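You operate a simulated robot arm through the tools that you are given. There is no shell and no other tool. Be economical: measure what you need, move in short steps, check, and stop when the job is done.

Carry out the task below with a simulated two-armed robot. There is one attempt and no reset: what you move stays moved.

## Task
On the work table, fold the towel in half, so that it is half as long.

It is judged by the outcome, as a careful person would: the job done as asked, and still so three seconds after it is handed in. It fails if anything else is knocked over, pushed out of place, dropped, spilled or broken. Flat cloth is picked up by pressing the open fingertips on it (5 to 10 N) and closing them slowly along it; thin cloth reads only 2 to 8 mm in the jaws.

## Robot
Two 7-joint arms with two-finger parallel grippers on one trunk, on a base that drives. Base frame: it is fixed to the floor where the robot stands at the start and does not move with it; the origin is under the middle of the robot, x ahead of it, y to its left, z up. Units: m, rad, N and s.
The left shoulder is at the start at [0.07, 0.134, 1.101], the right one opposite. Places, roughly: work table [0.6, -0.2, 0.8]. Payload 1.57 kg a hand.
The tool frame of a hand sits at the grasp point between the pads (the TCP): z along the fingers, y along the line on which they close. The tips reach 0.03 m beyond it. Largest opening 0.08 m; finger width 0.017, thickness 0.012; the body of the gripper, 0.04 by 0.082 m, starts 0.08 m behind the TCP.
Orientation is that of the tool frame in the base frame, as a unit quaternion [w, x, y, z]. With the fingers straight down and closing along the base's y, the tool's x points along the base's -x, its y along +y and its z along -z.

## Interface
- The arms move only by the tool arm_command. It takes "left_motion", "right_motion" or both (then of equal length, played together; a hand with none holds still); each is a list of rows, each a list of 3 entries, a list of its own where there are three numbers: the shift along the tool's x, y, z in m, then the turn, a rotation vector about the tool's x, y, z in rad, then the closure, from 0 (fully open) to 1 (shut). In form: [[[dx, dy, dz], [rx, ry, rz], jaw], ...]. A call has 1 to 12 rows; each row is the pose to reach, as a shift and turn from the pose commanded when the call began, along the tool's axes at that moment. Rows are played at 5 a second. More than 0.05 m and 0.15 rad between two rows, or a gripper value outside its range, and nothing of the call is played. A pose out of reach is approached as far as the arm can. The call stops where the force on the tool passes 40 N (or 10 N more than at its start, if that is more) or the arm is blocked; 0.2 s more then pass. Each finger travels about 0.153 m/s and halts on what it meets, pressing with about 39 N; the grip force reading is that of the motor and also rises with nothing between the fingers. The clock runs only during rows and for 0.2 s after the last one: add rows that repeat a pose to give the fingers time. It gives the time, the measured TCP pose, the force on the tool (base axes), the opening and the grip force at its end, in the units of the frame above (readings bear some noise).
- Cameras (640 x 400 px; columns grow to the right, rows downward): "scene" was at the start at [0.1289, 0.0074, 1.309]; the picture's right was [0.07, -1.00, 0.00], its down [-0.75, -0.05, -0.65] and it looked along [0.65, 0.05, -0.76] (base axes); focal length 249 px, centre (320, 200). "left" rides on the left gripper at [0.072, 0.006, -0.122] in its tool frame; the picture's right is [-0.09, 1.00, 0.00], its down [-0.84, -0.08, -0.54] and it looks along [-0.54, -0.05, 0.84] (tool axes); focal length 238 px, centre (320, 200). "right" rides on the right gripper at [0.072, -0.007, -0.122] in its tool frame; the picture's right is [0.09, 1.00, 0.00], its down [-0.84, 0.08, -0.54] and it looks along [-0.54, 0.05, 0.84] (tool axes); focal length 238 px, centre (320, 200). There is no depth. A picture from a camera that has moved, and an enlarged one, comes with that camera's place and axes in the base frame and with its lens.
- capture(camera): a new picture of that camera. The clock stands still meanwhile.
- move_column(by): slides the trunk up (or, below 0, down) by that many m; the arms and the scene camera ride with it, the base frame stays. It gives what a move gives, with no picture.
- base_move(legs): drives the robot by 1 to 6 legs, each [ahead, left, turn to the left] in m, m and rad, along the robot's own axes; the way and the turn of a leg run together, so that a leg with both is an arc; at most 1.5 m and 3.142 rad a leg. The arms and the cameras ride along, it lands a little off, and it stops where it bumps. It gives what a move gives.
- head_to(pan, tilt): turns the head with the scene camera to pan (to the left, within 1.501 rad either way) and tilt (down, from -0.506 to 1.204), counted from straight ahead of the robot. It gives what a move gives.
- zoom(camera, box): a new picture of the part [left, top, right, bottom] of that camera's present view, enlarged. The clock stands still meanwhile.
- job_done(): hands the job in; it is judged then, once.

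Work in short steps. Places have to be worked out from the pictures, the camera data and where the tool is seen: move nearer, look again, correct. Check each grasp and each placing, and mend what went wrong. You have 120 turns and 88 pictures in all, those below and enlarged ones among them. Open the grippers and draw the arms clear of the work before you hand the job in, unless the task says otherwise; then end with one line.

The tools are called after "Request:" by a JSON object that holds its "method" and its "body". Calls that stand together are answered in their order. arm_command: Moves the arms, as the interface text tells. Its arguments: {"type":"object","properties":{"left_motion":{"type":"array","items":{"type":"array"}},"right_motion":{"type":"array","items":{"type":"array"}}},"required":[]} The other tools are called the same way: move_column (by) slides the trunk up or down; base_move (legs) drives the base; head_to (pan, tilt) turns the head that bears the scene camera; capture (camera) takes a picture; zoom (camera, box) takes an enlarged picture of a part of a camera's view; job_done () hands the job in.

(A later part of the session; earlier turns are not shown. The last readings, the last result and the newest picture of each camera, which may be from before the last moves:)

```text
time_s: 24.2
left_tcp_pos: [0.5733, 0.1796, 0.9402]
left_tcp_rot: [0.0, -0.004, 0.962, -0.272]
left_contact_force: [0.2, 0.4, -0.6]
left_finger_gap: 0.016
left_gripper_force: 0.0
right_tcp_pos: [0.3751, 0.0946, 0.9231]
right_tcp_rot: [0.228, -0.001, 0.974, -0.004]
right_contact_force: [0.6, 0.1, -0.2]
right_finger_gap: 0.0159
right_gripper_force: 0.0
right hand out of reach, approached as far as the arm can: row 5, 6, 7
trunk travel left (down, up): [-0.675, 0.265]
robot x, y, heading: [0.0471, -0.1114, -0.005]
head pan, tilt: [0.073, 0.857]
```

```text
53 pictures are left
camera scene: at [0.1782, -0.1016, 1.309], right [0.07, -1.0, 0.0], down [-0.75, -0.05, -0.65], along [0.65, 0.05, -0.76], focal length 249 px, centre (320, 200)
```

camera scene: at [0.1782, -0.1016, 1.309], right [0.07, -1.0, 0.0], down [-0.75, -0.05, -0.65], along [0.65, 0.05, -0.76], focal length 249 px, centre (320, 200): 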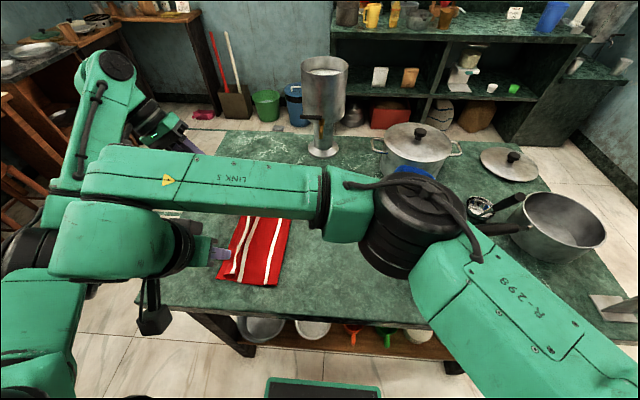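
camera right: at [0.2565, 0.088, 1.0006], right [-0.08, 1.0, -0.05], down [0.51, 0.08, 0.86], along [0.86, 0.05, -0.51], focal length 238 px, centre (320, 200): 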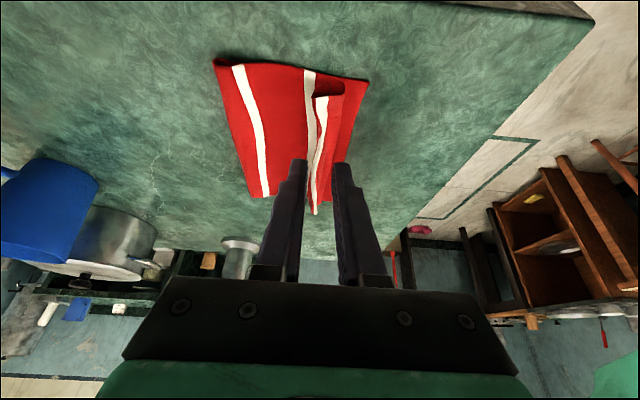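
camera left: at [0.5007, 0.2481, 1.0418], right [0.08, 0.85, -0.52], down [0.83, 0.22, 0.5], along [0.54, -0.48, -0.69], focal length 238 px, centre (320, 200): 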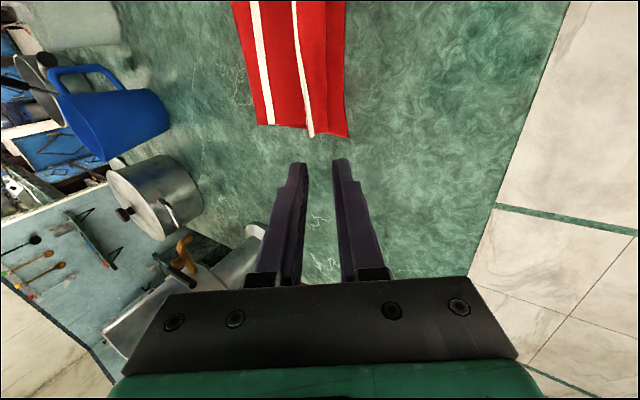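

Folded, but the top edge seems to curl back. I move the right hand clear and look closely.

Request:
{"method": "arm_command", "body": {"right_motion": [[[0, -0.04, -0.01], [0, 0, 0], 0.8], [[0, -0.08, -0.02], [0, 0, 0], 0.8], [[0, -0.12, -0.03], [0, 0, 0], 0.8], [[0, -0.16, -0.04], [0, 0, 0], 0.8], [[0, -0.2, -0.04], [0, 0, 0], 0.8]]}}

Request:
{"method": "zoom", "body": {"camera": "left", "box": [200, 0, 400, 150]}}

Request:
{"method": "zoom", "body": {"camera": "scene", "box": [180, 180, 340, 300]}}

```text
time_s: 25.4
left_tcp_pos: [0.5725, 0.1773, 0.9404]
left_tcp_rot: [0.002, -0.004, 0.963, -0.27]
left_contact_force: [-0.4, 0.3, -0.4]
left_finger_gap: 0.0159
left_gripper_force: 0.0
right_tcp_pos: [0.3569, -0.1071, 0.963]
right_tcp_rot: [0.228, 0.0, 0.974, -0.002]
right_contact_force: [-0.4, 0.2, -0.1]
right_finger_gap: 0.0159
right_gripper_force: 0.0
trunk travel left (down, up): [-0.675, 0.265]
robot x, y, heading: [0.0485, -0.1087, 0.001]
head pan, tilt: [0.073, 0.857]
```

```text
2.67 times, centred on (300, 75) of left
camera zoom: at [0.5012, 0.2456, 1.0422], right [0.08, 0.85, -0.52], down [0.83, 0.22, 0.5], along [0.54, -0.47, -0.69], focal length 636 px, centre (373, 533)
```

zoom: 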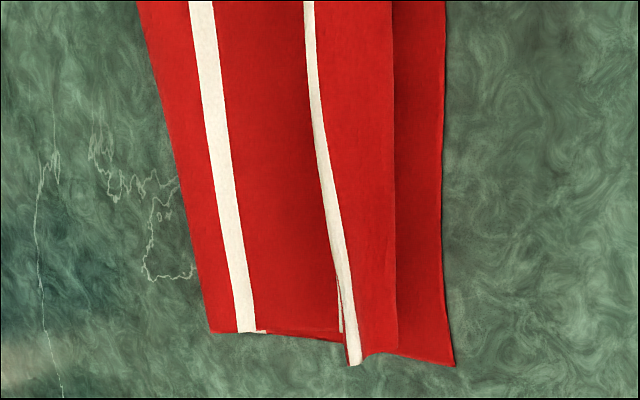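

```text
3.33 times, centred on (260, 240) of scene
camera zoom: at [0.1788, -0.1044, 1.309], right [0.07, -1.0, 0.0], down [-0.75, -0.05, -0.65], along [0.65, 0.05, -0.76], focal length 831 px, centre (520, 67)
```

zoom: 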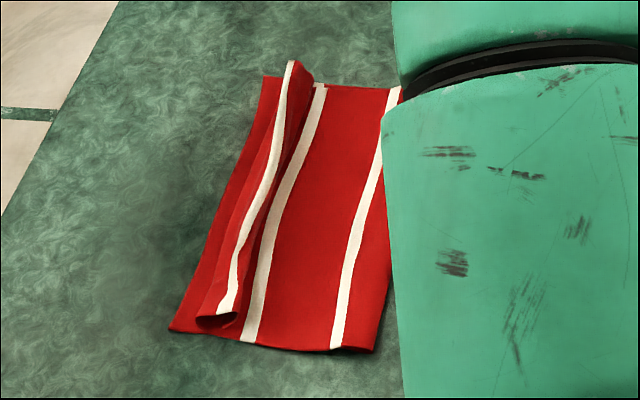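

The top flap's last ~3 cm is curled up and back at y≈0.09. I'll rake it outward with the left fingertips, closed and leaning so they scoop toward +y. First I reorient and hover at (0.56, 0.03).

Request:
{"method": "arm_command", "body": {"left_motion": [[[0.0, -0.014, 0.0], [-0.13, 0, 0], 1], [[0.0, -0.03, 0.01], [-0.26, 0, 0], 1], [[0.013, -0.05, 0.03], [-0.39, 0, 0], 1], [[0.013, -0.07, 0.055], [-0.52, 0, 0], 1], [[0.013, -0.09, 0.08], [-0.65, 0, 0], 1], [[0.013, -0.1057, 0.111], [-0.78, 0, 0], 1], [[0.013, -0.1057, 0.111], [-0.9, 0, 0], 1], [[0.013, -0.1057, 0.111], [-0.9, 0, 0], 1]]}}

Request:
{"method": "capture", "body": {"camera": "left"}}

```text
time_s: 27.2
left_tcp_pos: [0.5614, 0.0298, 0.9038]
left_tcp_rot: [0.0, -0.004, 0.985, 0.175]
left_contact_force: [-0.1, 0.4, -0.1]
left_finger_gap: 0.0
left_gripper_force: 21.1
right_tcp_pos: [0.3565, -0.1049, 0.9628]
right_tcp_rot: [0.227, -0.001, 0.974, -0.004]
right_contact_force: [0.2, -0.4, 0.5]
right_finger_gap: 0.0158
right_gripper_force: 0.0
trunk travel left (down, up): [-0.675, 0.265]
robot x, y, heading: [0.0479, -0.1103, 0.001]
head pan, tilt: [0.073, 0.857]
```

```text
50 pictures are left
camera left: at [0.4901, -0.006, 1.0202], right [0.08, 0.94, 0.34], down [0.84, -0.25, 0.48], along [0.54, 0.25, -0.81], focal length 238 px, centre (320, 200)
```

left: 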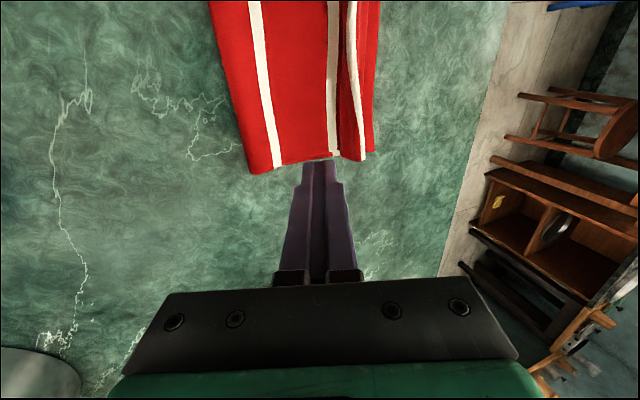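

The tips are at about y 0.04, right of the curl. I lower them to just above the top layer and sweep toward +y.

Request:
{"method": "arm_command", "body": {"left_motion": [[[0.01, -0.0102, 0.0282], [0, 0, 0], 1], [[0.01, -0.0211, 0.0583], [0, 0, 0], 1], [[0.01, -0.0023, 0.0651], [0, 0, 0], 1], [[0.01, 0.0165, 0.0719], [0, 0, 0], 1], [[0.01, 0.0353, 0.0787], [0, 0, 0], 1], [[0.01, 0.0541, 0.0855], [0, 0, 0], 1], [[0.01, 0.0635, 0.0889], [0, 0, 0], 1]]}}

Request:
{"method": "capture", "body": {"camera": "left"}}

Request:
{"method": "zoom", "body": {"camera": "scene", "box": [180, 150, 340, 300]}}

```text
time_s: 28.9
left_tcp_pos: [0.5501, 0.1196, 0.8417]
left_tcp_rot: [-0.002, -0.004, 0.985, 0.175]
left_contact_force: [0.8, 0.1, 0.3]
left_finger_gap: 0.0
left_gripper_force: 21.0
right_tcp_pos: [0.3567, -0.106, 0.9635]
right_tcp_rot: [0.228, -0.001, 0.974, -0.004]
right_contact_force: [0.8, -0.9, -0.2]
right_finger_gap: 0.0164
right_gripper_force: 0.1
trunk travel left (down, up): [-0.675, 0.265]
robot x, y, heading: [0.0498, -0.1094, -0.001]
head pan, tilt: [0.073, 0.857]
```

```text
49 pictures are left
camera left: at [0.4789, 0.0831, 0.9587], right [0.08, 0.94, 0.34], down [0.84, -0.25, 0.48], along [0.54, 0.25, -0.81], focal length 238 px, centre (320, 200)
```

left: 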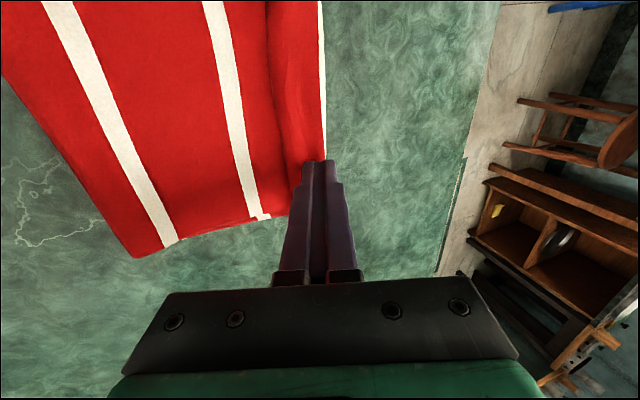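

```text
2.67 times, centred on (260, 225) of scene
camera zoom: at [0.179, -0.1022, 1.309], right [0.07, -1.0, 0.0], down [-0.75, -0.05, -0.65], along [0.65, 0.05, -0.76], focal length 665 px, centre (480, 133)
```

zoom: 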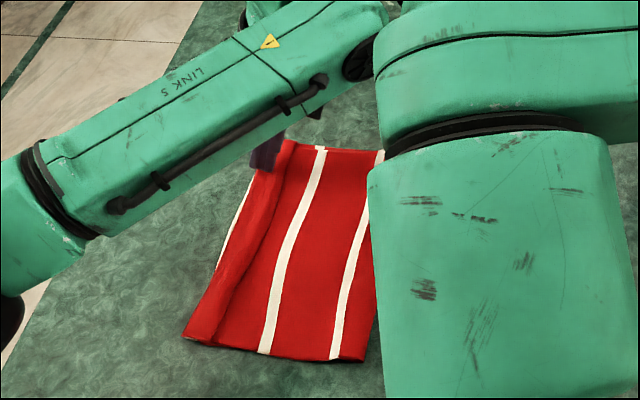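

The sweep unrolled the curl. I continue 4 cm further out and then rise to look.

Request:
{"method": "arm_command", "body": {"left_motion": [[[0, 0.0188, 0.0068], [0, 0, 0], 1], [[0, 0.0376, 0.0136], [0, 0, 0], 1], [[0, 0.0564, 0.0204], [0, 0, 0], 1], [[0, 0.068, -0.012], [0, 0, 0], 1], [[0, 0.082, -0.05], [0, 0, 0], 1], [[0, 0.09, -0.08], [0, 0, 0], 1]]}}

Request:
{"method": "capture", "body": {"camera": "left"}}

Request:
{"method": "zoom", "body": {"camera": "scene", "box": [180, 150, 340, 300]}}

```text
time_s: 30.2
left_tcp_pos: [0.5496, 0.1773, 0.9455]
left_tcp_rot: [-0.001, -0.004, 0.985, 0.175]
left_contact_force: [0.7, 0.6, 1.1]
left_finger_gap: 0.0
left_gripper_force: 21.2
right_tcp_pos: [0.3578, -0.106, 0.9631]
right_tcp_rot: [0.227, 0.0, 0.974, -0.004]
right_contact_force: [0.4, 0.5, -0.6]
right_finger_gap: 0.0159
right_gripper_force: 0.0
trunk travel left (down, up): [-0.675, 0.265]
robot x, y, heading: [0.0496, -0.1141, 0.001]
head pan, tilt: [0.073, 0.857]
```

```text
47 pictures are left
camera left: at [0.4776, 0.1408, 1.0636], right [0.08, 0.94, 0.34], down [0.84, -0.25, 0.48], along [0.54, 0.25, -0.81], focal length 238 px, centre (320, 200)
```

left: 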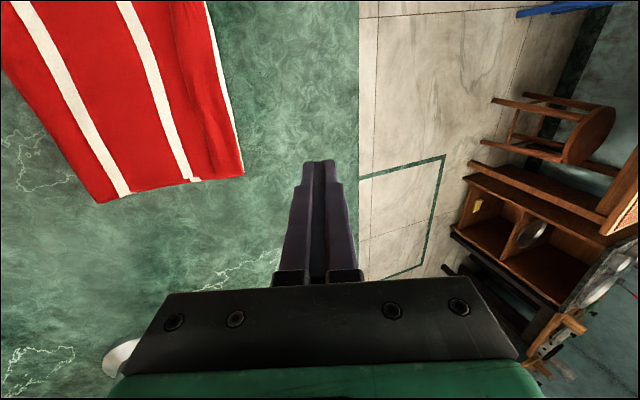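

```text
2.67 times, centred on (260, 225) of scene
camera zoom: at [0.1787, -0.1028, 1.309], right [0.07, -1.0, 0.0], down [-0.75, -0.05, -0.65], along [0.65, 0.05, -0.76], focal length 665 px, centre (480, 133)
```

zoom: 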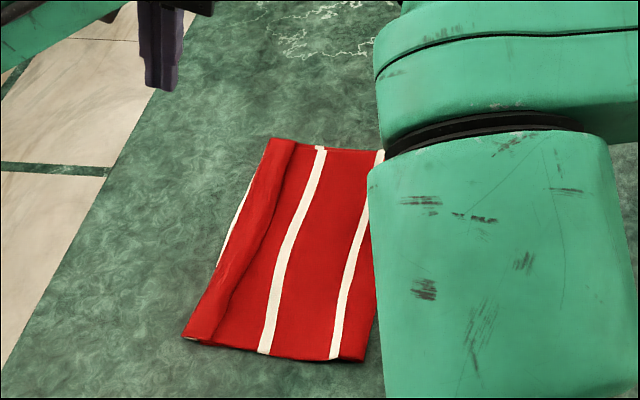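

The curl rolled outward, but the last strip may now be tucked under. I zoom for detail.

Request:
{"method": "zoom", "body": {"camera": "left", "box": [80, 0, 280, 210]}}

Request:
{"method": "zoom", "body": {"camera": "scene", "box": [215, 195, 285, 285]}}

```text
1.90 times, centred on (180, 105) of left
camera zoom: at [0.4776, 0.1408, 1.0636], right [0.08, 0.94, 0.34], down [0.84, -0.25, 0.48], along [0.54, 0.25, -0.81], focal length 454 px, centre (587, 381)
```

zoom: 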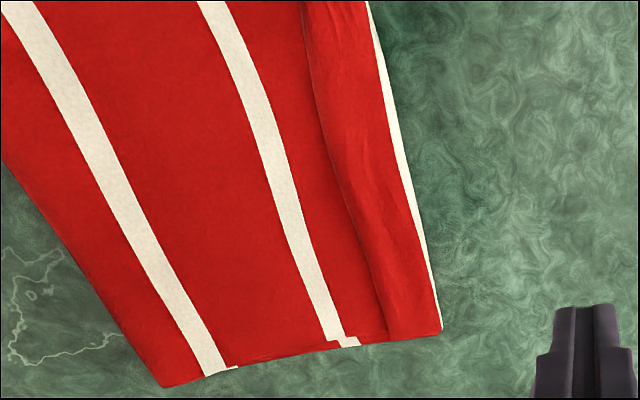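

```text
4.44 times, centred on (250, 240) of scene
camera zoom: at [0.1787, -0.1028, 1.309], right [0.07, -1.0, 0.0], down [-0.75, -0.05, -0.65], along [0.65, 0.05, -0.76], focal length 1108 px, centre (631, 22)
```

zoom: 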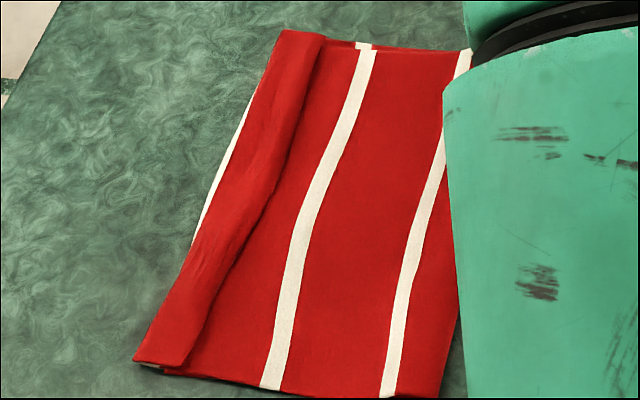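

The last ~4 cm of the top layer, the tail beyond the end stripe, is folded back flat on top, with its edge facing −y at y≈0.11. I'll rake it out with a wider, lower, vertical rake, so I straighten the left hand first and then yaw it 90°.

Request:
{"method": "arm_command", "body": {"left_motion": [[[0.005, -0.035, 0], [0.1, 0, 0], 1], [[0.01, -0.07, 0], [0.2, 0, 0], 1], [[0.015, -0.105, 0], [0.3, 0, 0], 1], [[0.02, -0.1347, 0], [0.35, 0, 0], 1], [[0.02, -0.1347, 0], [0.35, 0, 0], 1]]}}

Request:
{"method": "arm_command", "body": {"left_motion": [[[0, 0, 0], [0, 0, 0.14], 0.5], [[0, 0, 0], [0, 0, 0.28], 0], [[0, 0, 0], [0, 0, 0.42], 0], [[0, 0, 0], [0, 0, 0.56], 0], [[0, 0, 0], [0, 0, 0.7], 0], [[0, 0, 0], [0, 0, 0.84], 0], [[0, 0, 0], [0, 0, 0.98], 0], [[0, 0, 0], [0, 0, 1.12], 0], [[0, 0, 0], [0, 0, 1.26], 0], [[0, 0, 0], [0, 0, 1.4], 0], [[0, 0, 0], [0, 0, 1.54], 0], [[0, 0, 0], [0, 0, 1.57], 0]]}}

Request:
{"method": "capture", "body": {"camera": "left"}}

Request:
{"method": "capture", "body": {"camera": "scene"}}

```text
time_s: 31.4
left_tcp_pos: [0.5301, 0.0503, 0.8997]
left_tcp_rot: [0.0, -0.004, 1.0, 0.0]
left_contact_force: [0.7, 0.3, -0.5]
left_finger_gap: 0.0001
left_gripper_force: 21.4
right_tcp_pos: [0.3562, -0.1052, 0.9632]
right_tcp_rot: [0.227, -0.002, 0.974, -0.003]
right_contact_force: [-0.2, -0.3, 0.1]
right_finger_gap: 0.0158
right_gripper_force: 0.2
trunk travel left (down, up): [-0.675, 0.265]
robot x, y, heading: [0.0502, -0.109, -0.0]
head pan, tilt: [0.073, 0.857]
```

```text
time_s: 34.0
left_tcp_pos: [0.5308, 0.0494, 0.9008]
left_tcp_rot: [0.0, 0.705, 0.71, 0.001]
left_contact_force: [-0.4, 0.5, -0.3]
left_finger_gap: 0.0802
left_gripper_force: 0.1
right_tcp_pos: [0.3565, -0.1064, 0.9633]
right_tcp_rot: [0.227, 0.0, 0.974, -0.005]
right_contact_force: [0.0, 0.2, 0.2]
right_finger_gap: 0.0162
right_gripper_force: 0.1
trunk travel left (down, up): [-0.675, 0.265]
robot x, y, heading: [0.0499, -0.1088, 0.005]
head pan, tilt: [0.073, 0.857]
```

```text
43 pictures are left
camera left: at [0.5374, 0.1215, 1.0232], right [1.0, -0.08, 0.0], down [-0.07, -0.84, 0.54], along [-0.05, -0.54, -0.84], focal length 238 px, centre (320, 200)
```

left: 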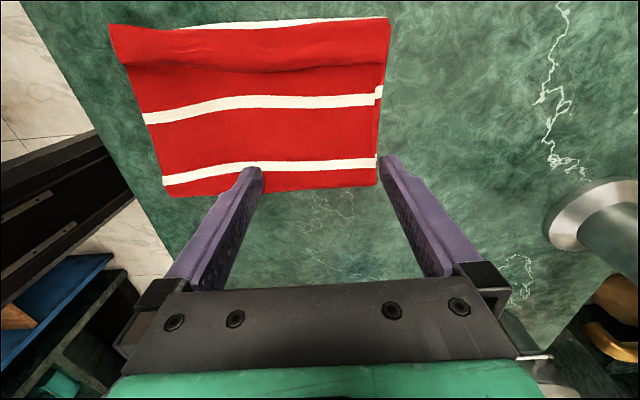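

```text
42 pictures are left
camera scene: at [0.179, -0.1023, 1.309], right [0.07, -1.0, 0.0], down [-0.75, -0.05, -0.65], along [0.65, 0.05, -0.76], focal length 249 px, centre (320, 200)
```

scene: 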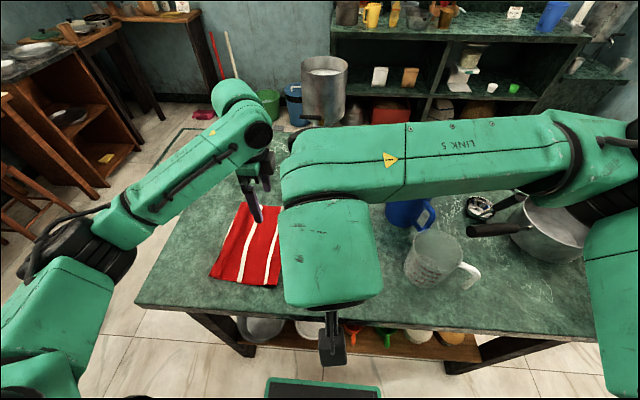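

Yaw worked, and from here the view is clear: fold at y≈0, bend at ≈0.14, tail edge at ≈0.107–0.12. I lower the open fingers just behind the tail edge to a light touch.

Request:
{"method": "arm_command", "body": {"left_motion": [[[0.02, -0.022, 0.02], [0, 0, 0], 0], [[0.037, -0.044, 0.04], [0, 0, 0], 0], [[0.037, -0.044, 0.055], [0, 0, 0], 0], [[0.037, -0.044, 0.062], [0, 0, 0], 0], [[0.037, -0.044, 0.065], [0, 0, 0], 0]]}}

Request:
{"method": "capture", "body": {"camera": "left"}}

```text
time_s: 35.2
left_tcp_pos: [0.4877, 0.086, 0.8349]
left_tcp_rot: [0.0, 0.703, 0.711, 0.0]
left_contact_force: [0.2, -0.3, 0.2]
left_finger_gap: 0.0802
left_gripper_force: 0.0
right_tcp_pos: [0.3567, -0.107, 0.9624]
right_tcp_rot: [0.227, -0.001, 0.974, -0.004]
right_contact_force: [-0.1, 0.2, -0.1]
right_finger_gap: 0.0161
right_gripper_force: 0.1
trunk travel left (down, up): [-0.675, 0.265]
robot x, y, heading: [0.0539, -0.1101, -0.002]
head pan, tilt: [0.073, 0.857]
```

```text
41 pictures are left
camera left: at [0.4926, 0.1579, 0.9576], right [1.0, -0.08, 0.0], down [-0.07, -0.84, 0.54], along [-0.04, -0.54, -0.84], focal length 238 px, centre (320, 200)
```

left: 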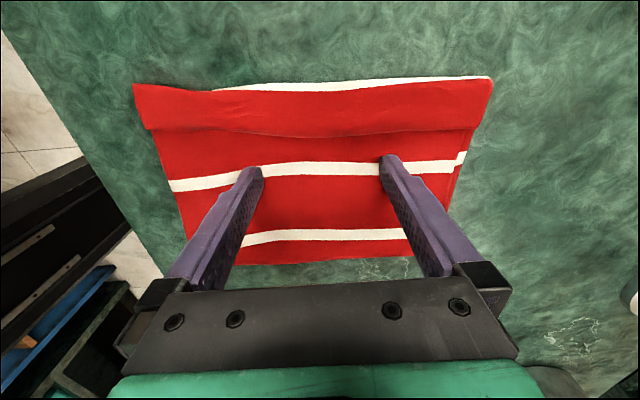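

Not touching yet. I go down 1.5 mm more and sweep toward +y.

Request:
{"method": "arm_command", "body": {"left_motion": [[[0, 0, 0.0015], [0, 0, 0], 0], [[0.015, 0, 0.0015], [0, 0, 0], 0], [[0.03, 0, 0.0015], [0, 0, 0], 0], [[0.045, 0, 0.0015], [0, 0, 0], 0], [[0.06, 0, 0.0015], [0, 0, 0], 0]]}}

Request:
{"method": "capture", "body": {"camera": "left"}}

```text
time_s: 36.5
left_tcp_pos: [0.4857, 0.1464, 0.8336]
left_tcp_rot: [0.0, 0.704, 0.71, 0.0]
left_contact_force: [-0.6, 0.1, 0.4]
left_finger_gap: 0.0801
left_gripper_force: 0.1
right_tcp_pos: [0.357, -0.1048, 0.9634]
right_tcp_rot: [0.228, 0.0, 0.974, -0.005]
right_contact_force: [0.0, 0.4, -0.1]
right_finger_gap: 0.0159
right_gripper_force: 0.0
trunk travel left (down, up): [-0.675, 0.265]
robot x, y, heading: [0.0492, -0.1093, 0.002]
head pan, tilt: [0.073, 0.857]
```

```text
40 pictures are left
camera left: at [0.4919, 0.2187, 0.9564], right [1.0, -0.08, 0.0], down [-0.07, -0.84, 0.54], along [-0.04, -0.54, -0.84], focal length 238 px, centre (320, 200)
```

left: 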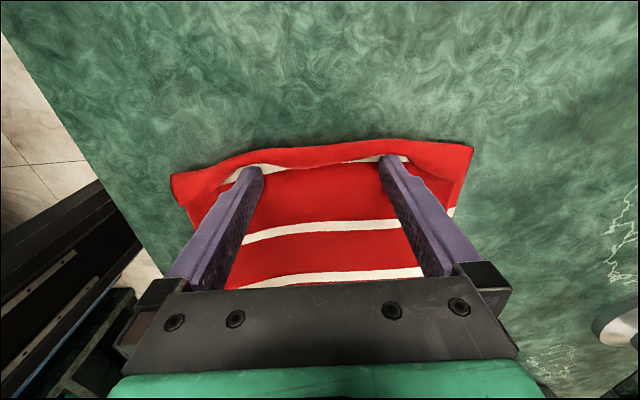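

The tail is turning over and the end stripe now shows on top. I keep sweeping outward.

Request:
{"method": "arm_command", "body": {"left_motion": [[[0.015, 0, 0], [0, 0, 0], 0], [[0.03, 0, 0], [0, 0, 0], 0], [[0.045, 0, 0], [0, 0, 0], 0], [[0.045, 0, 0], [0, 0, 0], 0]]}}

Request:
{"method": "capture", "body": {"camera": "left"}}

Request:
{"method": "zoom", "body": {"camera": "scene", "box": [180, 160, 340, 300]}}

```text
time_s: 37.5
left_tcp_pos: [0.4864, 0.1924, 0.8337]
left_tcp_rot: [0.0, 0.703, 0.711, 0.001]
left_contact_force: [0.3, 0.3, -0.4]
left_finger_gap: 0.0802
left_gripper_force: 0.1
right_tcp_pos: [0.3564, -0.1057, 0.9626]
right_tcp_rot: [0.228, 0.0, 0.974, -0.004]
right_contact_force: [-0.6, 0.0, 0.2]
right_finger_gap: 0.016
right_gripper_force: 0.0
trunk travel left (down, up): [-0.675, 0.265]
robot x, y, heading: [0.0541, -0.1094, 0.002]
head pan, tilt: [0.073, 0.857]
```

```text
39 pictures are left
camera left: at [0.4911, 0.2631, 0.9563], right [1.0, -0.08, 0.0], down [-0.07, -0.84, 0.54], along [-0.04, -0.54, -0.84], focal length 238 px, centre (320, 200)
```

left: 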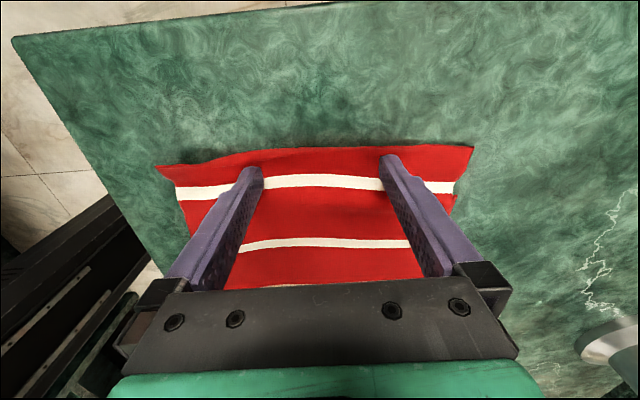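

```text
2.86 times, centred on (260, 230) of scene
camera zoom: at [0.179, -0.1024, 1.309], right [0.07, -1.0, 0.0], down [-0.75, -0.05, -0.65], along [0.65, 0.05, -0.76], focal length 712 px, centre (491, 114)
```

zoom: 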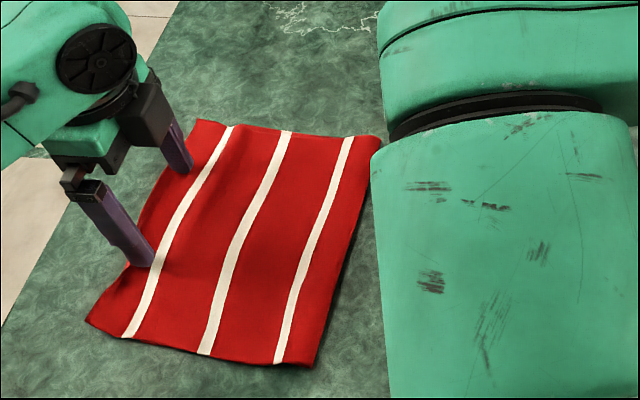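

The tail is fully unrolled. I raise the left hand and inspect the alignment of the two layers.

Request:
{"method": "arm_command", "body": {"left_motion": [[[0, 0, -0.03], [0, 0, 0], 0], [[0, 0, -0.07], [0, 0, 0], 0], [[0.0, 0, -0.11], [0, 0, 0], 0]]}}

Request:
{"method": "capture", "body": {"camera": "left"}}

Request:
{"method": "zoom", "body": {"camera": "scene", "box": [180, 160, 340, 300]}}

```text
time_s: 38.2
left_tcp_pos: [0.4863, 0.1928, 0.944]
left_tcp_rot: [-0.001, 0.703, 0.711, 0.001]
left_contact_force: [0.2, -0.2, 0.0]
left_finger_gap: 0.0799
left_gripper_force: 0.1
right_tcp_pos: [0.3556, -0.1063, 0.9636]
right_tcp_rot: [0.228, 0.0, 0.974, -0.004]
right_contact_force: [0.5, -0.2, -0.1]
right_finger_gap: 0.016
right_gripper_force: 0.1
trunk travel left (down, up): [-0.675, 0.265]
robot x, y, heading: [0.0497, -0.1083, 0.002]
head pan, tilt: [0.073, 0.857]
```

```text
37 pictures are left
camera left: at [0.4925, 0.2644, 1.0665], right [1.0, -0.08, 0.0], down [-0.07, -0.84, 0.54], along [-0.04, -0.54, -0.84], focal length 238 px, centre (320, 200)
```

left: 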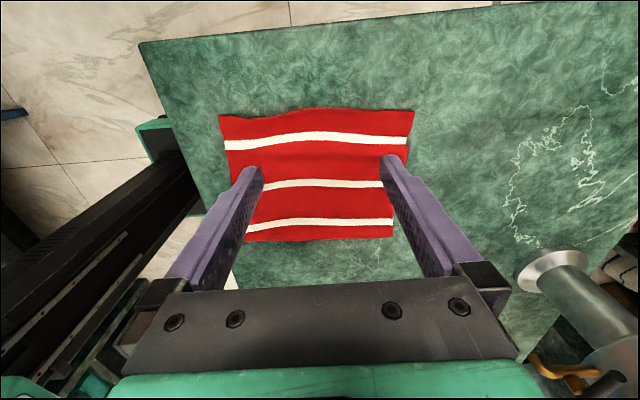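

```text
2.86 times, centred on (260, 230) of scene
camera zoom: at [0.1787, -0.1026, 1.309], right [0.07, -1.0, 0.0], down [-0.75, -0.05, -0.65], along [0.65, 0.05, -0.76], focal length 712 px, centre (491, 114)
```

zoom: 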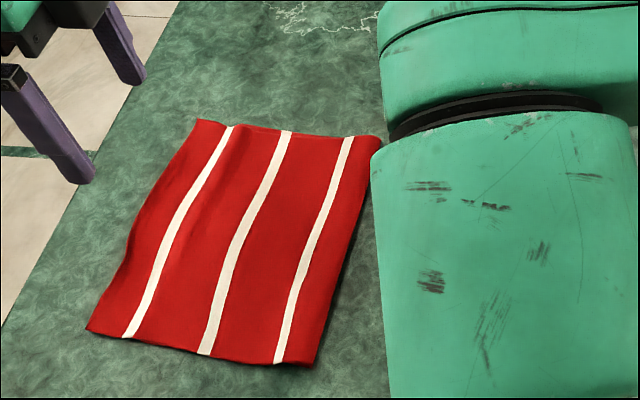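

The top layer now spans y≈0.03–0.205 (~0.175), while half of the ~0.32 length is 0.16, so the top overhangs the bottom by ~3 cm. I'll correct this by re-pinching the overhanging edge at both corners and shifting it back. First I drive left for reach and undo the yaw.

Request:
{"method": "base_move", "body": {"legs": [[0, 0.11, 0]]}}

Request:
{"method": "arm_command", "body": {"left_motion": [[[0, 0, 0], [0, 0, -0.14], 0.5], [[0, 0, 0], [0, 0, -0.28], 0.6], [[0, 0, 0], [0, 0, -0.42], 0.6], [[0, 0, 0], [0, 0, -0.56], 0.6], [[0, 0, 0], [0, 0, -0.7], 0.6], [[0, 0, 0], [0, 0, -0.84], 0.6], [[0, 0, 0], [0, 0, -0.98], 0.6], [[0, 0, 0], [0, 0, -1.12], 0.6], [[0, 0, 0], [0, 0, -1.26], 0.6], [[0, 0, 0], [0, 0, -1.4], 0.6], [[0, 0, 0], [0, 0, -1.54], 0.6], [[0, 0, 0], [0, 0, -1.563], 0.6]]}}

Request:
{"method": "capture", "body": {"camera": "scene"}}

Request:
{"method": "capture", "body": {"camera": "right"}}

```text
time_s: 39.4
left_tcp_pos: [0.4878, 0.302, 0.9441]
left_tcp_rot: [-0.001, 0.704, 0.71, 0.001]
left_contact_force: [-0.7, 0.1, 0.3]
left_finger_gap: 0.08
left_gripper_force: 0.2
right_tcp_pos: [0.3565, 0.0028, 0.9627]
right_tcp_rot: [0.228, 0.0, 0.974, -0.003]
right_contact_force: [-0.1, -0.2, 0.9]
right_finger_gap: 0.0159
right_gripper_force: 0.0
trunk travel left (down, up): [-0.675, 0.265]
robot x, y, heading: [0.0495, -0.0023, -0.003]
head pan, tilt: [0.073, 0.857]
```

```text
time_s: 42.0
left_tcp_pos: [0.488, 0.3021, 0.9451]
left_tcp_rot: [0.0, -0.002, 1.0, 0.001]
left_contact_force: [-0.4, 0.2, 0.3]
left_finger_gap: 0.0319
left_gripper_force: 0.0
right_tcp_pos: [0.3564, 0.0042, 0.9633]
right_tcp_rot: [0.228, -0.001, 0.974, -0.003]
right_contact_force: [-0.1, -0.5, -0.2]
right_finger_gap: 0.0159
right_gripper_force: 0.1
trunk travel left (down, up): [-0.675, 0.265]
robot x, y, heading: [0.0491, -0.0015, -0.003]
head pan, tilt: [0.073, 0.857]
```

```text
35 pictures are left
camera scene: at [0.1791, 0.0074, 1.309], right [0.07, -1.0, 0.0], down [-0.75, -0.05, -0.65], along [0.65, 0.05, -0.76], focal length 249 px, centre (320, 200)
```

scene: 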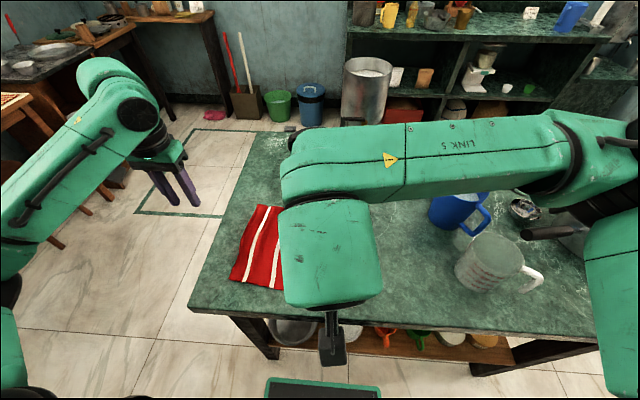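

```text
34 pictures are left
camera right: at [0.2382, -0.0026, 1.0402], right [-0.08, 1.0, -0.05], down [0.51, 0.08, 0.86], along [0.86, 0.04, -0.51], focal length 238 px, centre (320, 200)
```

right: 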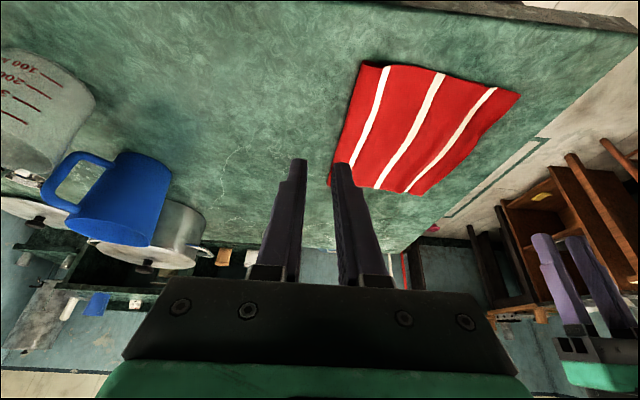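

The top edge runs from (0.381, 0.212) to (0.584, 0.203). I bring the left hand over (0.558, 0.188) and the right over (0.408, 0.195), jaws at 16 mm, hovering.

Request:
{"method": "arm_command", "body": {"left_motion": [[[-0.03, -0.02, 0.0], [0, 0, 0], 0.8], [[-0.06, -0.04, 0.0], [0, 0, 0], 0.8], [[-0.07, -0.07, 0.02], [0, 0, 0], 0.8], [[-0.07, -0.1, 0.05], [0, 0, 0], 0.8], [[-0.07, -0.114, 0.08], [0, 0, 0], 0.8], [[-0.07, -0.114, 0.095], [0, 0, 0], 0.8], [[-0.07, -0.114, 0.095], [0, 0, 0], 0.8]], "right_motion": [[[0, 0.035, 0.01], [0, 0, 0], 0.8], [[0, 0.07, 0.03], [0, 0, 0], 0.8], [[0, 0.105, 0.05], [0, 0, 0], 0.8], [[0.001, 0.14, 0.07], [0, 0, 0], 0.8], [[0.002, 0.17, 0.09], [0, 0, 0], 0.8], [[0.002, 0.191, 0.12], [0, 0, 0], 0.8], [[0.002, 0.191, 0.12], [0, 0, 0], 0.8]]}}

Request:
{"method": "capture", "body": {"camera": "left"}}

Request:
{"method": "capture", "body": {"camera": "right"}}

```text
time_s: 43.6
left_tcp_pos: [0.5565, 0.1859, 0.8482]
left_tcp_rot: [0.0, 0.0, 1.0, 0.0]
left_contact_force: [0.5, -0.3, 0.0]
left_finger_gap: 0.016
left_gripper_force: 0.2
right_tcp_pos: [0.4065, 0.1945, 0.8547]
right_tcp_rot: [0.227, 0.0, 0.974, -0.004]
right_contact_force: [0.1, -0.2, 0.1]
right_finger_gap: 0.0162
right_gripper_force: 0.1
trunk travel left (down, up): [-0.675, 0.265]
robot x, y, heading: [0.0491, -0.0014, 0.001]
head pan, tilt: [0.073, 0.857]
```

```text
33 pictures are left
camera left: at [0.4847, 0.1927, 0.9703], right [0.09, 1.0, 0.0], down [0.84, -0.08, 0.54], along [0.54, -0.05, -0.84], focal length 238 px, centre (320, 200)
```

left: 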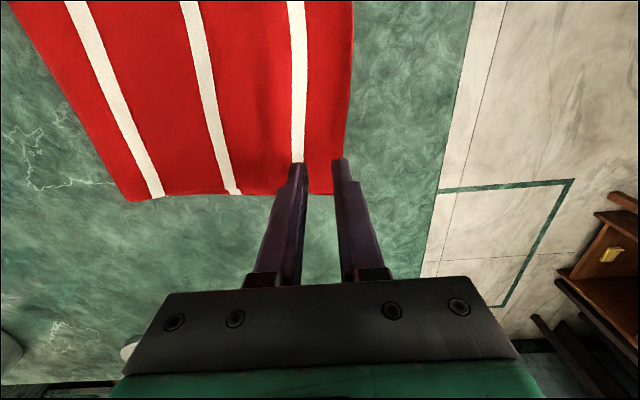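

```text
32 pictures are left
camera right: at [0.2889, 0.1869, 0.9315], right [-0.08, 1.0, -0.05], down [0.51, 0.08, 0.86], along [0.86, 0.04, -0.51], focal length 238 px, centre (320, 200)
```

right: 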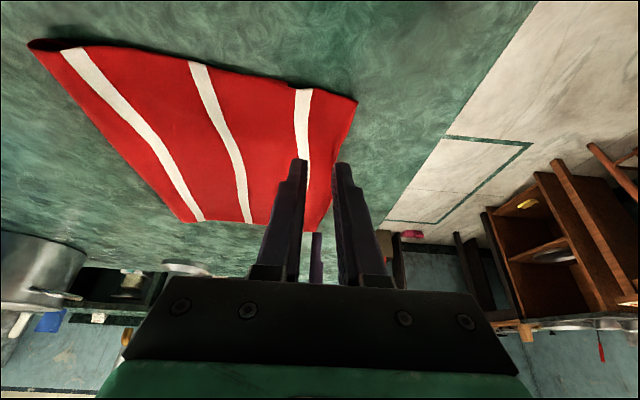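

Well placed. I set the jaws to 24 mm and lower to a light touch.

Request:
{"method": "arm_command", "body": {"left_motion": [[[0, 0, 0.006], [0, 0, 0], 0.7], [[0, 0, 0.011], [0, 0, 0], 0.7], [[0, 0, 0.0155], [0, 0, 0], 0.7], [[0, 0, 0.0155], [0, 0, 0], 0.7]], "right_motion": [[[0.004, 0, 0.008], [0, 0, 0], 0.7], [[0.007, 0, 0.014], [0, 0, 0], 0.7], [[0.0098, 0, 0.0196], [0, 0, 0], 0.7], [[0.0098, 0, 0.0196], [0, 0, 0], 0.7]]}}

```text
time_s: 44.6
left_tcp_pos: [0.5578, 0.188, 0.8314]
left_tcp_rot: [0.0, -0.001, 1.0, 0.001]
left_contact_force: [-0.9, 0.9, 0.1]
left_finger_gap: 0.0237
left_gripper_force: 0.2
right_tcp_pos: [0.4091, 0.1941, 0.8332]
right_tcp_rot: [0.227, 0.0, 0.974, -0.003]
right_contact_force: [0.2, -0.2, 0.9]
right_finger_gap: 0.0242
right_gripper_force: 0.1
trunk travel left (down, up): [-0.675, 0.265]
robot x, y, heading: [0.0516, -0.0011, -0.002]
head pan, tilt: [0.073, 0.857]
```

Not touching yet. I go down about 2 mm more.

Request:
{"method": "arm_command", "body": {"left_motion": [[[0, 0, 0.001], [0, 0, 0], 0.7], [[0, 0, 0.002], [0, 0, 0], 0.7], [[0, 0, 0.002], [0, 0, 0], 0.7]], "right_motion": [[[0.0005, 0, 0.001], [0, 0, 0], 0.7], [[0.001, 0, 0.002], [0, 0, 0], 0.7], [[0.001, 0, 0.002], [0, 0, 0], 0.7]]}}

```text
time_s: 45.4
left_tcp_pos: [0.5571, 0.1886, 0.8316]
left_tcp_rot: [0.001, 0.0, 1.0, 0.0]
left_contact_force: [-0.3, -0.1, -0.1]
left_finger_gap: 0.0241
left_gripper_force: 0.1
right_tcp_pos: [0.408, 0.193, 0.8321]
right_tcp_rot: [0.229, 0.001, 0.973, -0.003]
right_contact_force: [2.2, 0.9, 19.7]
right_finger_gap: 0.024
right_gripper_force: 0.1
trunk travel left (down, up): [-0.675, 0.265]
robot x, y, heading: [0.0519, 0.0008, -0.0]
head pan, tilt: [0.073, 0.857]
```

Right is at about 20 N and left still free. I raise the right 1.2 mm and lower the left 1.5 mm.

Request:
{"method": "arm_command", "body": {"left_motion": [[[0, 0, 0.0015], [0, 0, 0], 0.7], [[0, 0, 0.0015], [0, 0, 0], 0.7]], "right_motion": [[[-0.0006, 0, -0.0011], [0, 0, 0], 0.7], [[-0.0006, 0, -0.0011], [0, 0, 0], 0.7]]}}

```text
time_s: 46.0
left_tcp_pos: [0.5571, 0.1868, 0.8315]
left_tcp_rot: [0.001, 0.0, 1.0, 0.001]
left_contact_force: [-0.3, 0.8, 10.6]
left_finger_gap: 0.024
left_gripper_force: 0.1
right_tcp_pos: [0.4066, 0.1934, 0.8325]
right_tcp_rot: [0.228, 0.001, 0.974, -0.004]
right_contact_force: [1.5, -0.2, 8.6]
right_finger_gap: 0.0242
right_gripper_force: 0.4
trunk travel left (down, up): [-0.675, 0.265]
robot x, y, heading: [0.0511, -0.0009, 0.0]
head pan, tilt: [0.073, 0.857]
```

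Forces are about 9–10 N, which is right. I close slowly.

Request:
{"method": "arm_command", "body": {"left_motion": [[[0, 0, 0], [0, 0, 0], 0.74], [[0, 0, 0], [0, 0, 0], 0.78], [[0, 0, 0], [0, 0, 0], 0.82], [[0, 0, 0], [0, 0, 0], 0.86], [[0, 0, 0], [0, 0, 0], 0.9], [[0, 0, 0], [0, 0, 0], 0.94], [[0, 0, 0], [0, 0, 0], 1], [[0, 0, 0], [0, 0, 0], 1], [[0, 0, 0], [0, 0, 0], 1]], "right_motion": [[[0, 0, 0], [0, 0, 0], 0.74], [[0, 0, 0], [0, 0, 0], 0.78], [[0, 0, 0], [0, 0, 0], 0.82], [[0, 0, 0], [0, 0, 0], 0.86], [[0, 0, 0], [0, 0, 0], 0.9], [[0, 0, 0], [0, 0, 0], 0.94], [[0, 0, 0], [0, 0, 0], 1], [[0, 0, 0], [0, 0, 0], 1], [[0, 0, 0], [0, 0, 0], 1]]}}

Request:
{"method": "capture", "body": {"camera": "left"}}

Request:
{"method": "capture", "body": {"camera": "right"}}

```text
time_s: 48.0
left_tcp_pos: [0.5561, 0.1873, 0.831]
left_tcp_rot: [0.001, 0.0, 1.0, 0.002]
left_contact_force: [0.1, -2.5, 18.0]
left_finger_gap: 0.002
left_gripper_force: 23.8
right_tcp_pos: [0.4066, 0.1929, 0.8326]
right_tcp_rot: [0.229, 0.0, 0.973, -0.003]
right_contact_force: [0.6, -0.3, 0.4]
right_finger_gap: 0.0019
right_gripper_force: 23.6
trunk travel left (down, up): [-0.675, 0.265]
robot x, y, heading: [0.0467, -0.0035, -0.004]
head pan, tilt: [0.073, 0.857]
```

```text
31 pictures are left
camera left: at [0.484, 0.194, 0.9535], right [0.09, 1.0, 0.0], down [0.83, -0.08, 0.54], along [0.54, -0.05, -0.84], focal length 238 px, centre (320, 200)
```

left: 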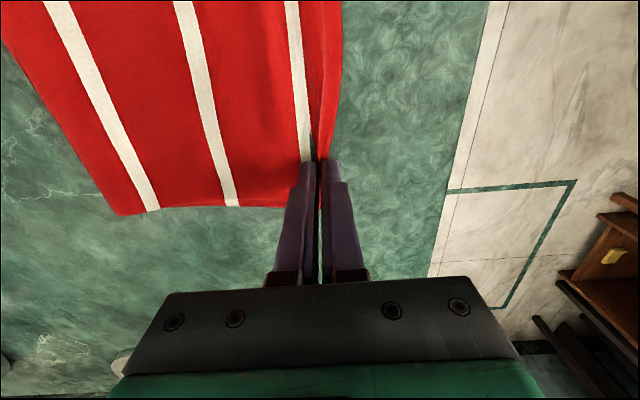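

```text
30 pictures are left
camera right: at [0.288, 0.186, 0.9092], right [-0.08, 1.0, -0.05], down [0.51, 0.08, 0.86], along [0.86, 0.05, -0.51], focal length 238 px, centre (320, 200)
```

right: 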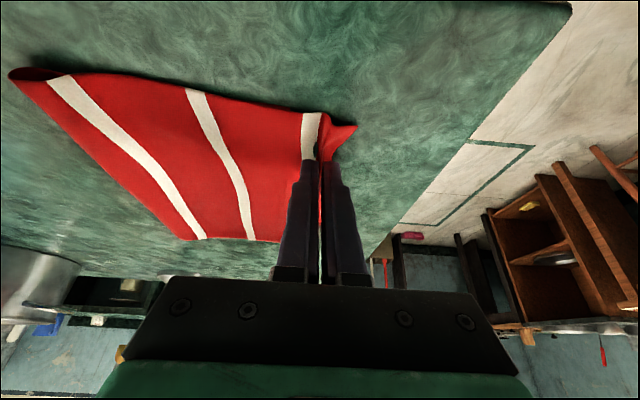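

Both hold a single layer (~2 mm). I lift 5 cm to expose the bottom layer's edge.

Request:
{"method": "arm_command", "body": {"left_motion": [[[0, -0.003, -0.017], [0, 0, 0], 1], [[0, -0.007, -0.034], [0, 0, 0], 1], [[0, -0.012, -0.05], [0, 0, 0], 1], [[0, -0.012, -0.05], [0, 0, 0], 1]], "right_motion": [[[-0.0076, -0.003, -0.0152], [0, 0, 0], 1], [[-0.0152, -0.007, -0.0304], [0, 0, 0], 1], [[-0.0223, -0.012, -0.0448], [0, 0, 0], 1], [[-0.0223, -0.012, -0.0448], [0, 0, 0], 1]]}}

Request:
{"method": "capture", "body": {"camera": "left"}}

Request:
{"method": "capture", "body": {"camera": "right"}}

```text
time_s: 49.0
left_tcp_pos: [0.5577, 0.1769, 0.8798]
left_tcp_rot: [0.0, 0.0, 1.0, 0.0]
left_contact_force: [-0.2, -0.1, 0.7]
left_finger_gap: 0.0019
left_gripper_force: 23.7
right_tcp_pos: [0.4078, 0.1819, 0.8796]
right_tcp_rot: [0.227, 0.0, 0.974, -0.004]
right_contact_force: [-0.4, -0.2, 0.8]
right_finger_gap: 0.002
right_gripper_force: 23.2
trunk travel left (down, up): [-0.675, 0.265]
robot x, y, heading: [0.0467, 0.0006, -0.004]
head pan, tilt: [0.073, 0.857]
```

```text
29 pictures are left
camera left: at [0.4858, 0.1833, 1.0027], right [0.09, 1.0, 0.0], down [0.84, -0.08, 0.54], along [0.54, -0.05, -0.84], focal length 238 px, centre (320, 200)
```

left: 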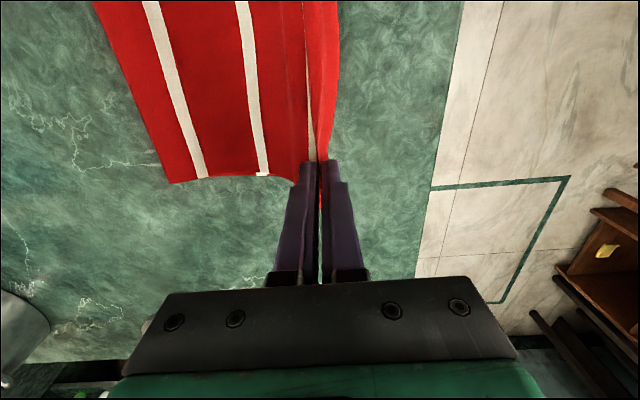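

```text
28 pictures are left
camera right: at [0.2889, 0.1759, 0.9573], right [-0.08, 1.0, -0.05], down [0.51, 0.08, 0.86], along [0.86, 0.04, -0.51], focal length 238 px, centre (320, 200)
```

right: 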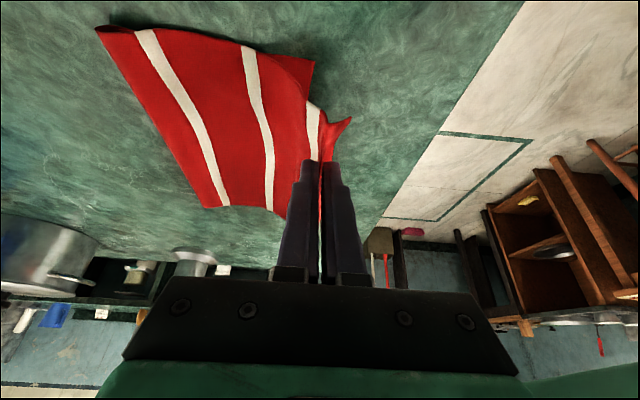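

The bottom layer's edge shows at y≈0.171 with its fold at ≈0.039, so the fold should sit near y≈0.013. I carry the top edge back over past that line so the cloth re-lays, then check.

Request:
{"method": "arm_command", "body": {"left_motion": [[[0, -0.017, -0.02], [0, 0, 0], 1], [[0, -0.047, -0.04], [0, 0, 0], 1], [[0, -0.077, -0.055], [0, 0, 0], 1], [[0, -0.107, -0.065], [0, 0, 0], 1], [[0, -0.147, -0.065], [0, 0, 0], 1], [[0, -0.187, -0.055], [0, 0, 0], 1], [[0, -0.207, -0.045], [0, 0, 0], 1], [[0, -0.207, -0.045], [0, 0, 0], 1]], "right_motion": [[[-0.0089, -0.017, -0.0179], [0, 0, 0], 1], [[-0.0178, -0.047, -0.0358], [0, 0, 0], 1], [[-0.0245, -0.077, -0.0492], [0, 0, 0], 1], [[-0.029, -0.107, -0.0582], [0, 0, 0], 1], [[-0.029, -0.147, -0.0582], [0, 0, 0], 1], [[-0.0245, -0.187, -0.0492], [0, 0, 0], 1], [[-0.02, -0.207, -0.0403], [0, 0, 0], 1], [[-0.02, -0.207, -0.0403], [0, 0, 0], 1]]}}

Request:
{"method": "capture", "body": {"camera": "left"}}

Request:
{"method": "capture", "body": {"camera": "right"}}

```text
time_s: 50.8
left_tcp_pos: [0.559, -0.0296, 0.9244]
left_tcp_rot: [0.0, 0.0, 1.0, 0.0]
left_contact_force: [-2.8, 0.3, 0.3]
left_finger_gap: 0.0022
left_gripper_force: 23.9
right_tcp_pos: [0.4074, -0.0246, 0.9263]
right_tcp_rot: [0.227, 0.0, 0.974, -0.004]
right_contact_force: [2.2, -0.5, 0.5]
right_finger_gap: 0.002
right_gripper_force: 23.3
trunk travel left (down, up): [-0.675, 0.265]
robot x, y, heading: [0.0513, 0.001, -0.002]
head pan, tilt: [0.073, 0.857]
```

```text
27 pictures are left
camera left: at [0.4873, -0.0229, 1.0474], right [0.09, 1.0, 0.0], down [0.84, -0.08, 0.54], along [0.54, -0.05, -0.84], focal length 238 px, centre (320, 200)
```

left: 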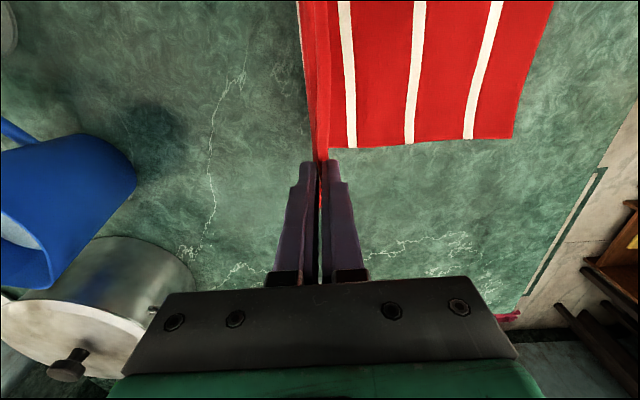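

```text
26 pictures are left
camera right: at [0.2888, -0.0314, 1.0041], right [-0.08, 1.0, -0.05], down [0.51, 0.08, 0.86], along [0.86, 0.04, -0.51], focal length 238 px, centre (320, 200)
```

right: 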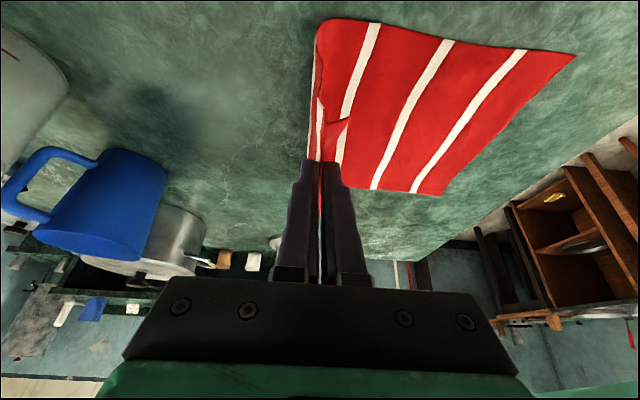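

The bottom layer's edge is steady at y≈0.168, and the cloth bends where intended. I fold the edge back along an arc to grip y≈0.148 and lower it.

Request:
{"method": "arm_command", "body": {"left_motion": [[[0, 0.03, -0.016], [0, 0, 0], 1], [[0, 0.07, -0.026], [0, 0, 0], 1], [[0, 0.11, -0.011], [0, 0, 0], 1], [[0, 0.145, 0.019], [0, 0, 0], 1], [[0, 0.165, 0.049], [0, 0, 0], 1], [[0, 0.175, 0.074], [0, 0, 0], 1], [[0, 0.178, 0.084], [0, 0, 0], 1], [[0, 0.178, 0.084], [0, 0, 0], 1]], "right_motion": [[[-0.0071, 0.028, -0.0143], [0, 0, 0], 1], [[-0.0116, 0.067, -0.0233], [0, 0, 0], 1], [[-0.0049, 0.106, -0.0098], [0, 0, 0], 1], [[0.0085, 0.141, 0.017], [0, 0, 0], 1], [[0.0219, 0.161, 0.0439], [0, 0, 0], 1], [[0.033, 0.171, 0.0662], [0, 0, 0], 1], [[0.0366, 0.173, 0.0734], [0, 0, 0], 1], [[0.0366, 0.173, 0.0734], [0, 0, 0], 1]]}}

Request:
{"method": "capture", "body": {"camera": "left"}}

Request:
{"method": "capture", "body": {"camera": "right"}}

```text
time_s: 52.6
left_tcp_pos: [0.5568, 0.1488, 0.8387]
left_tcp_rot: [0.0, -0.001, 1.0, 0.001]
left_contact_force: [-0.4, -0.2, -0.1]
left_finger_gap: 0.0022
left_gripper_force: 23.7
right_tcp_pos: [0.4083, 0.1487, 0.8437]
right_tcp_rot: [0.228, 0.0, 0.974, -0.003]
right_contact_force: [0.3, 0.4, 0.0]
right_finger_gap: 0.002
right_gripper_force: 24.0
trunk travel left (down, up): [-0.675, 0.265]
robot x, y, heading: [0.0496, 0.0024, -0.001]
head pan, tilt: [0.073, 0.857]
```

```text
25 pictures are left
camera left: at [0.4846, 0.155, 0.9622], right [0.09, 1.0, 0.0], down [0.84, -0.08, 0.54], along [0.54, -0.05, -0.84], focal length 238 px, centre (320, 200)
```

left: 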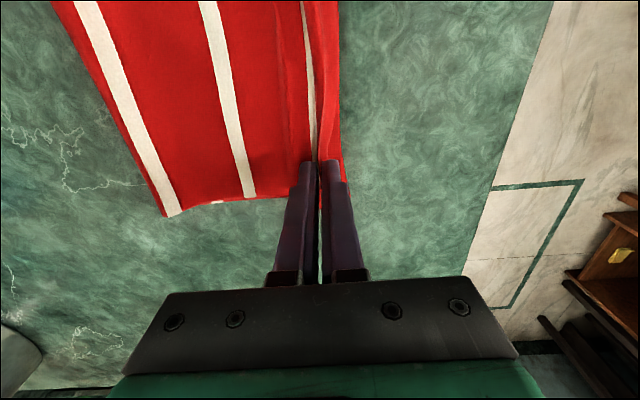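

```text
24 pictures are left
camera right: at [0.2894, 0.1414, 0.9214], right [-0.08, 1.0, -0.05], down [0.51, 0.08, 0.86], along [0.86, 0.04, -0.51], focal length 238 px, centre (320, 200)
```

right: 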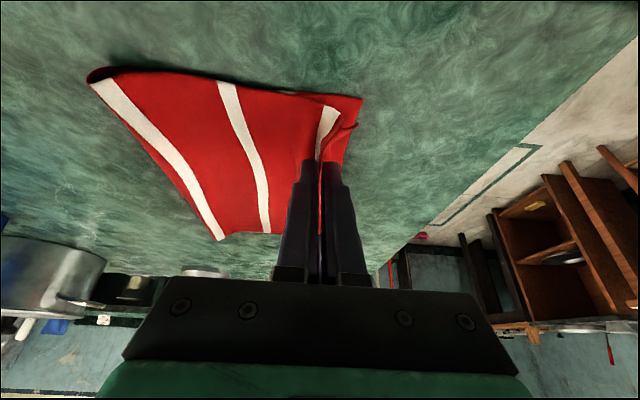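

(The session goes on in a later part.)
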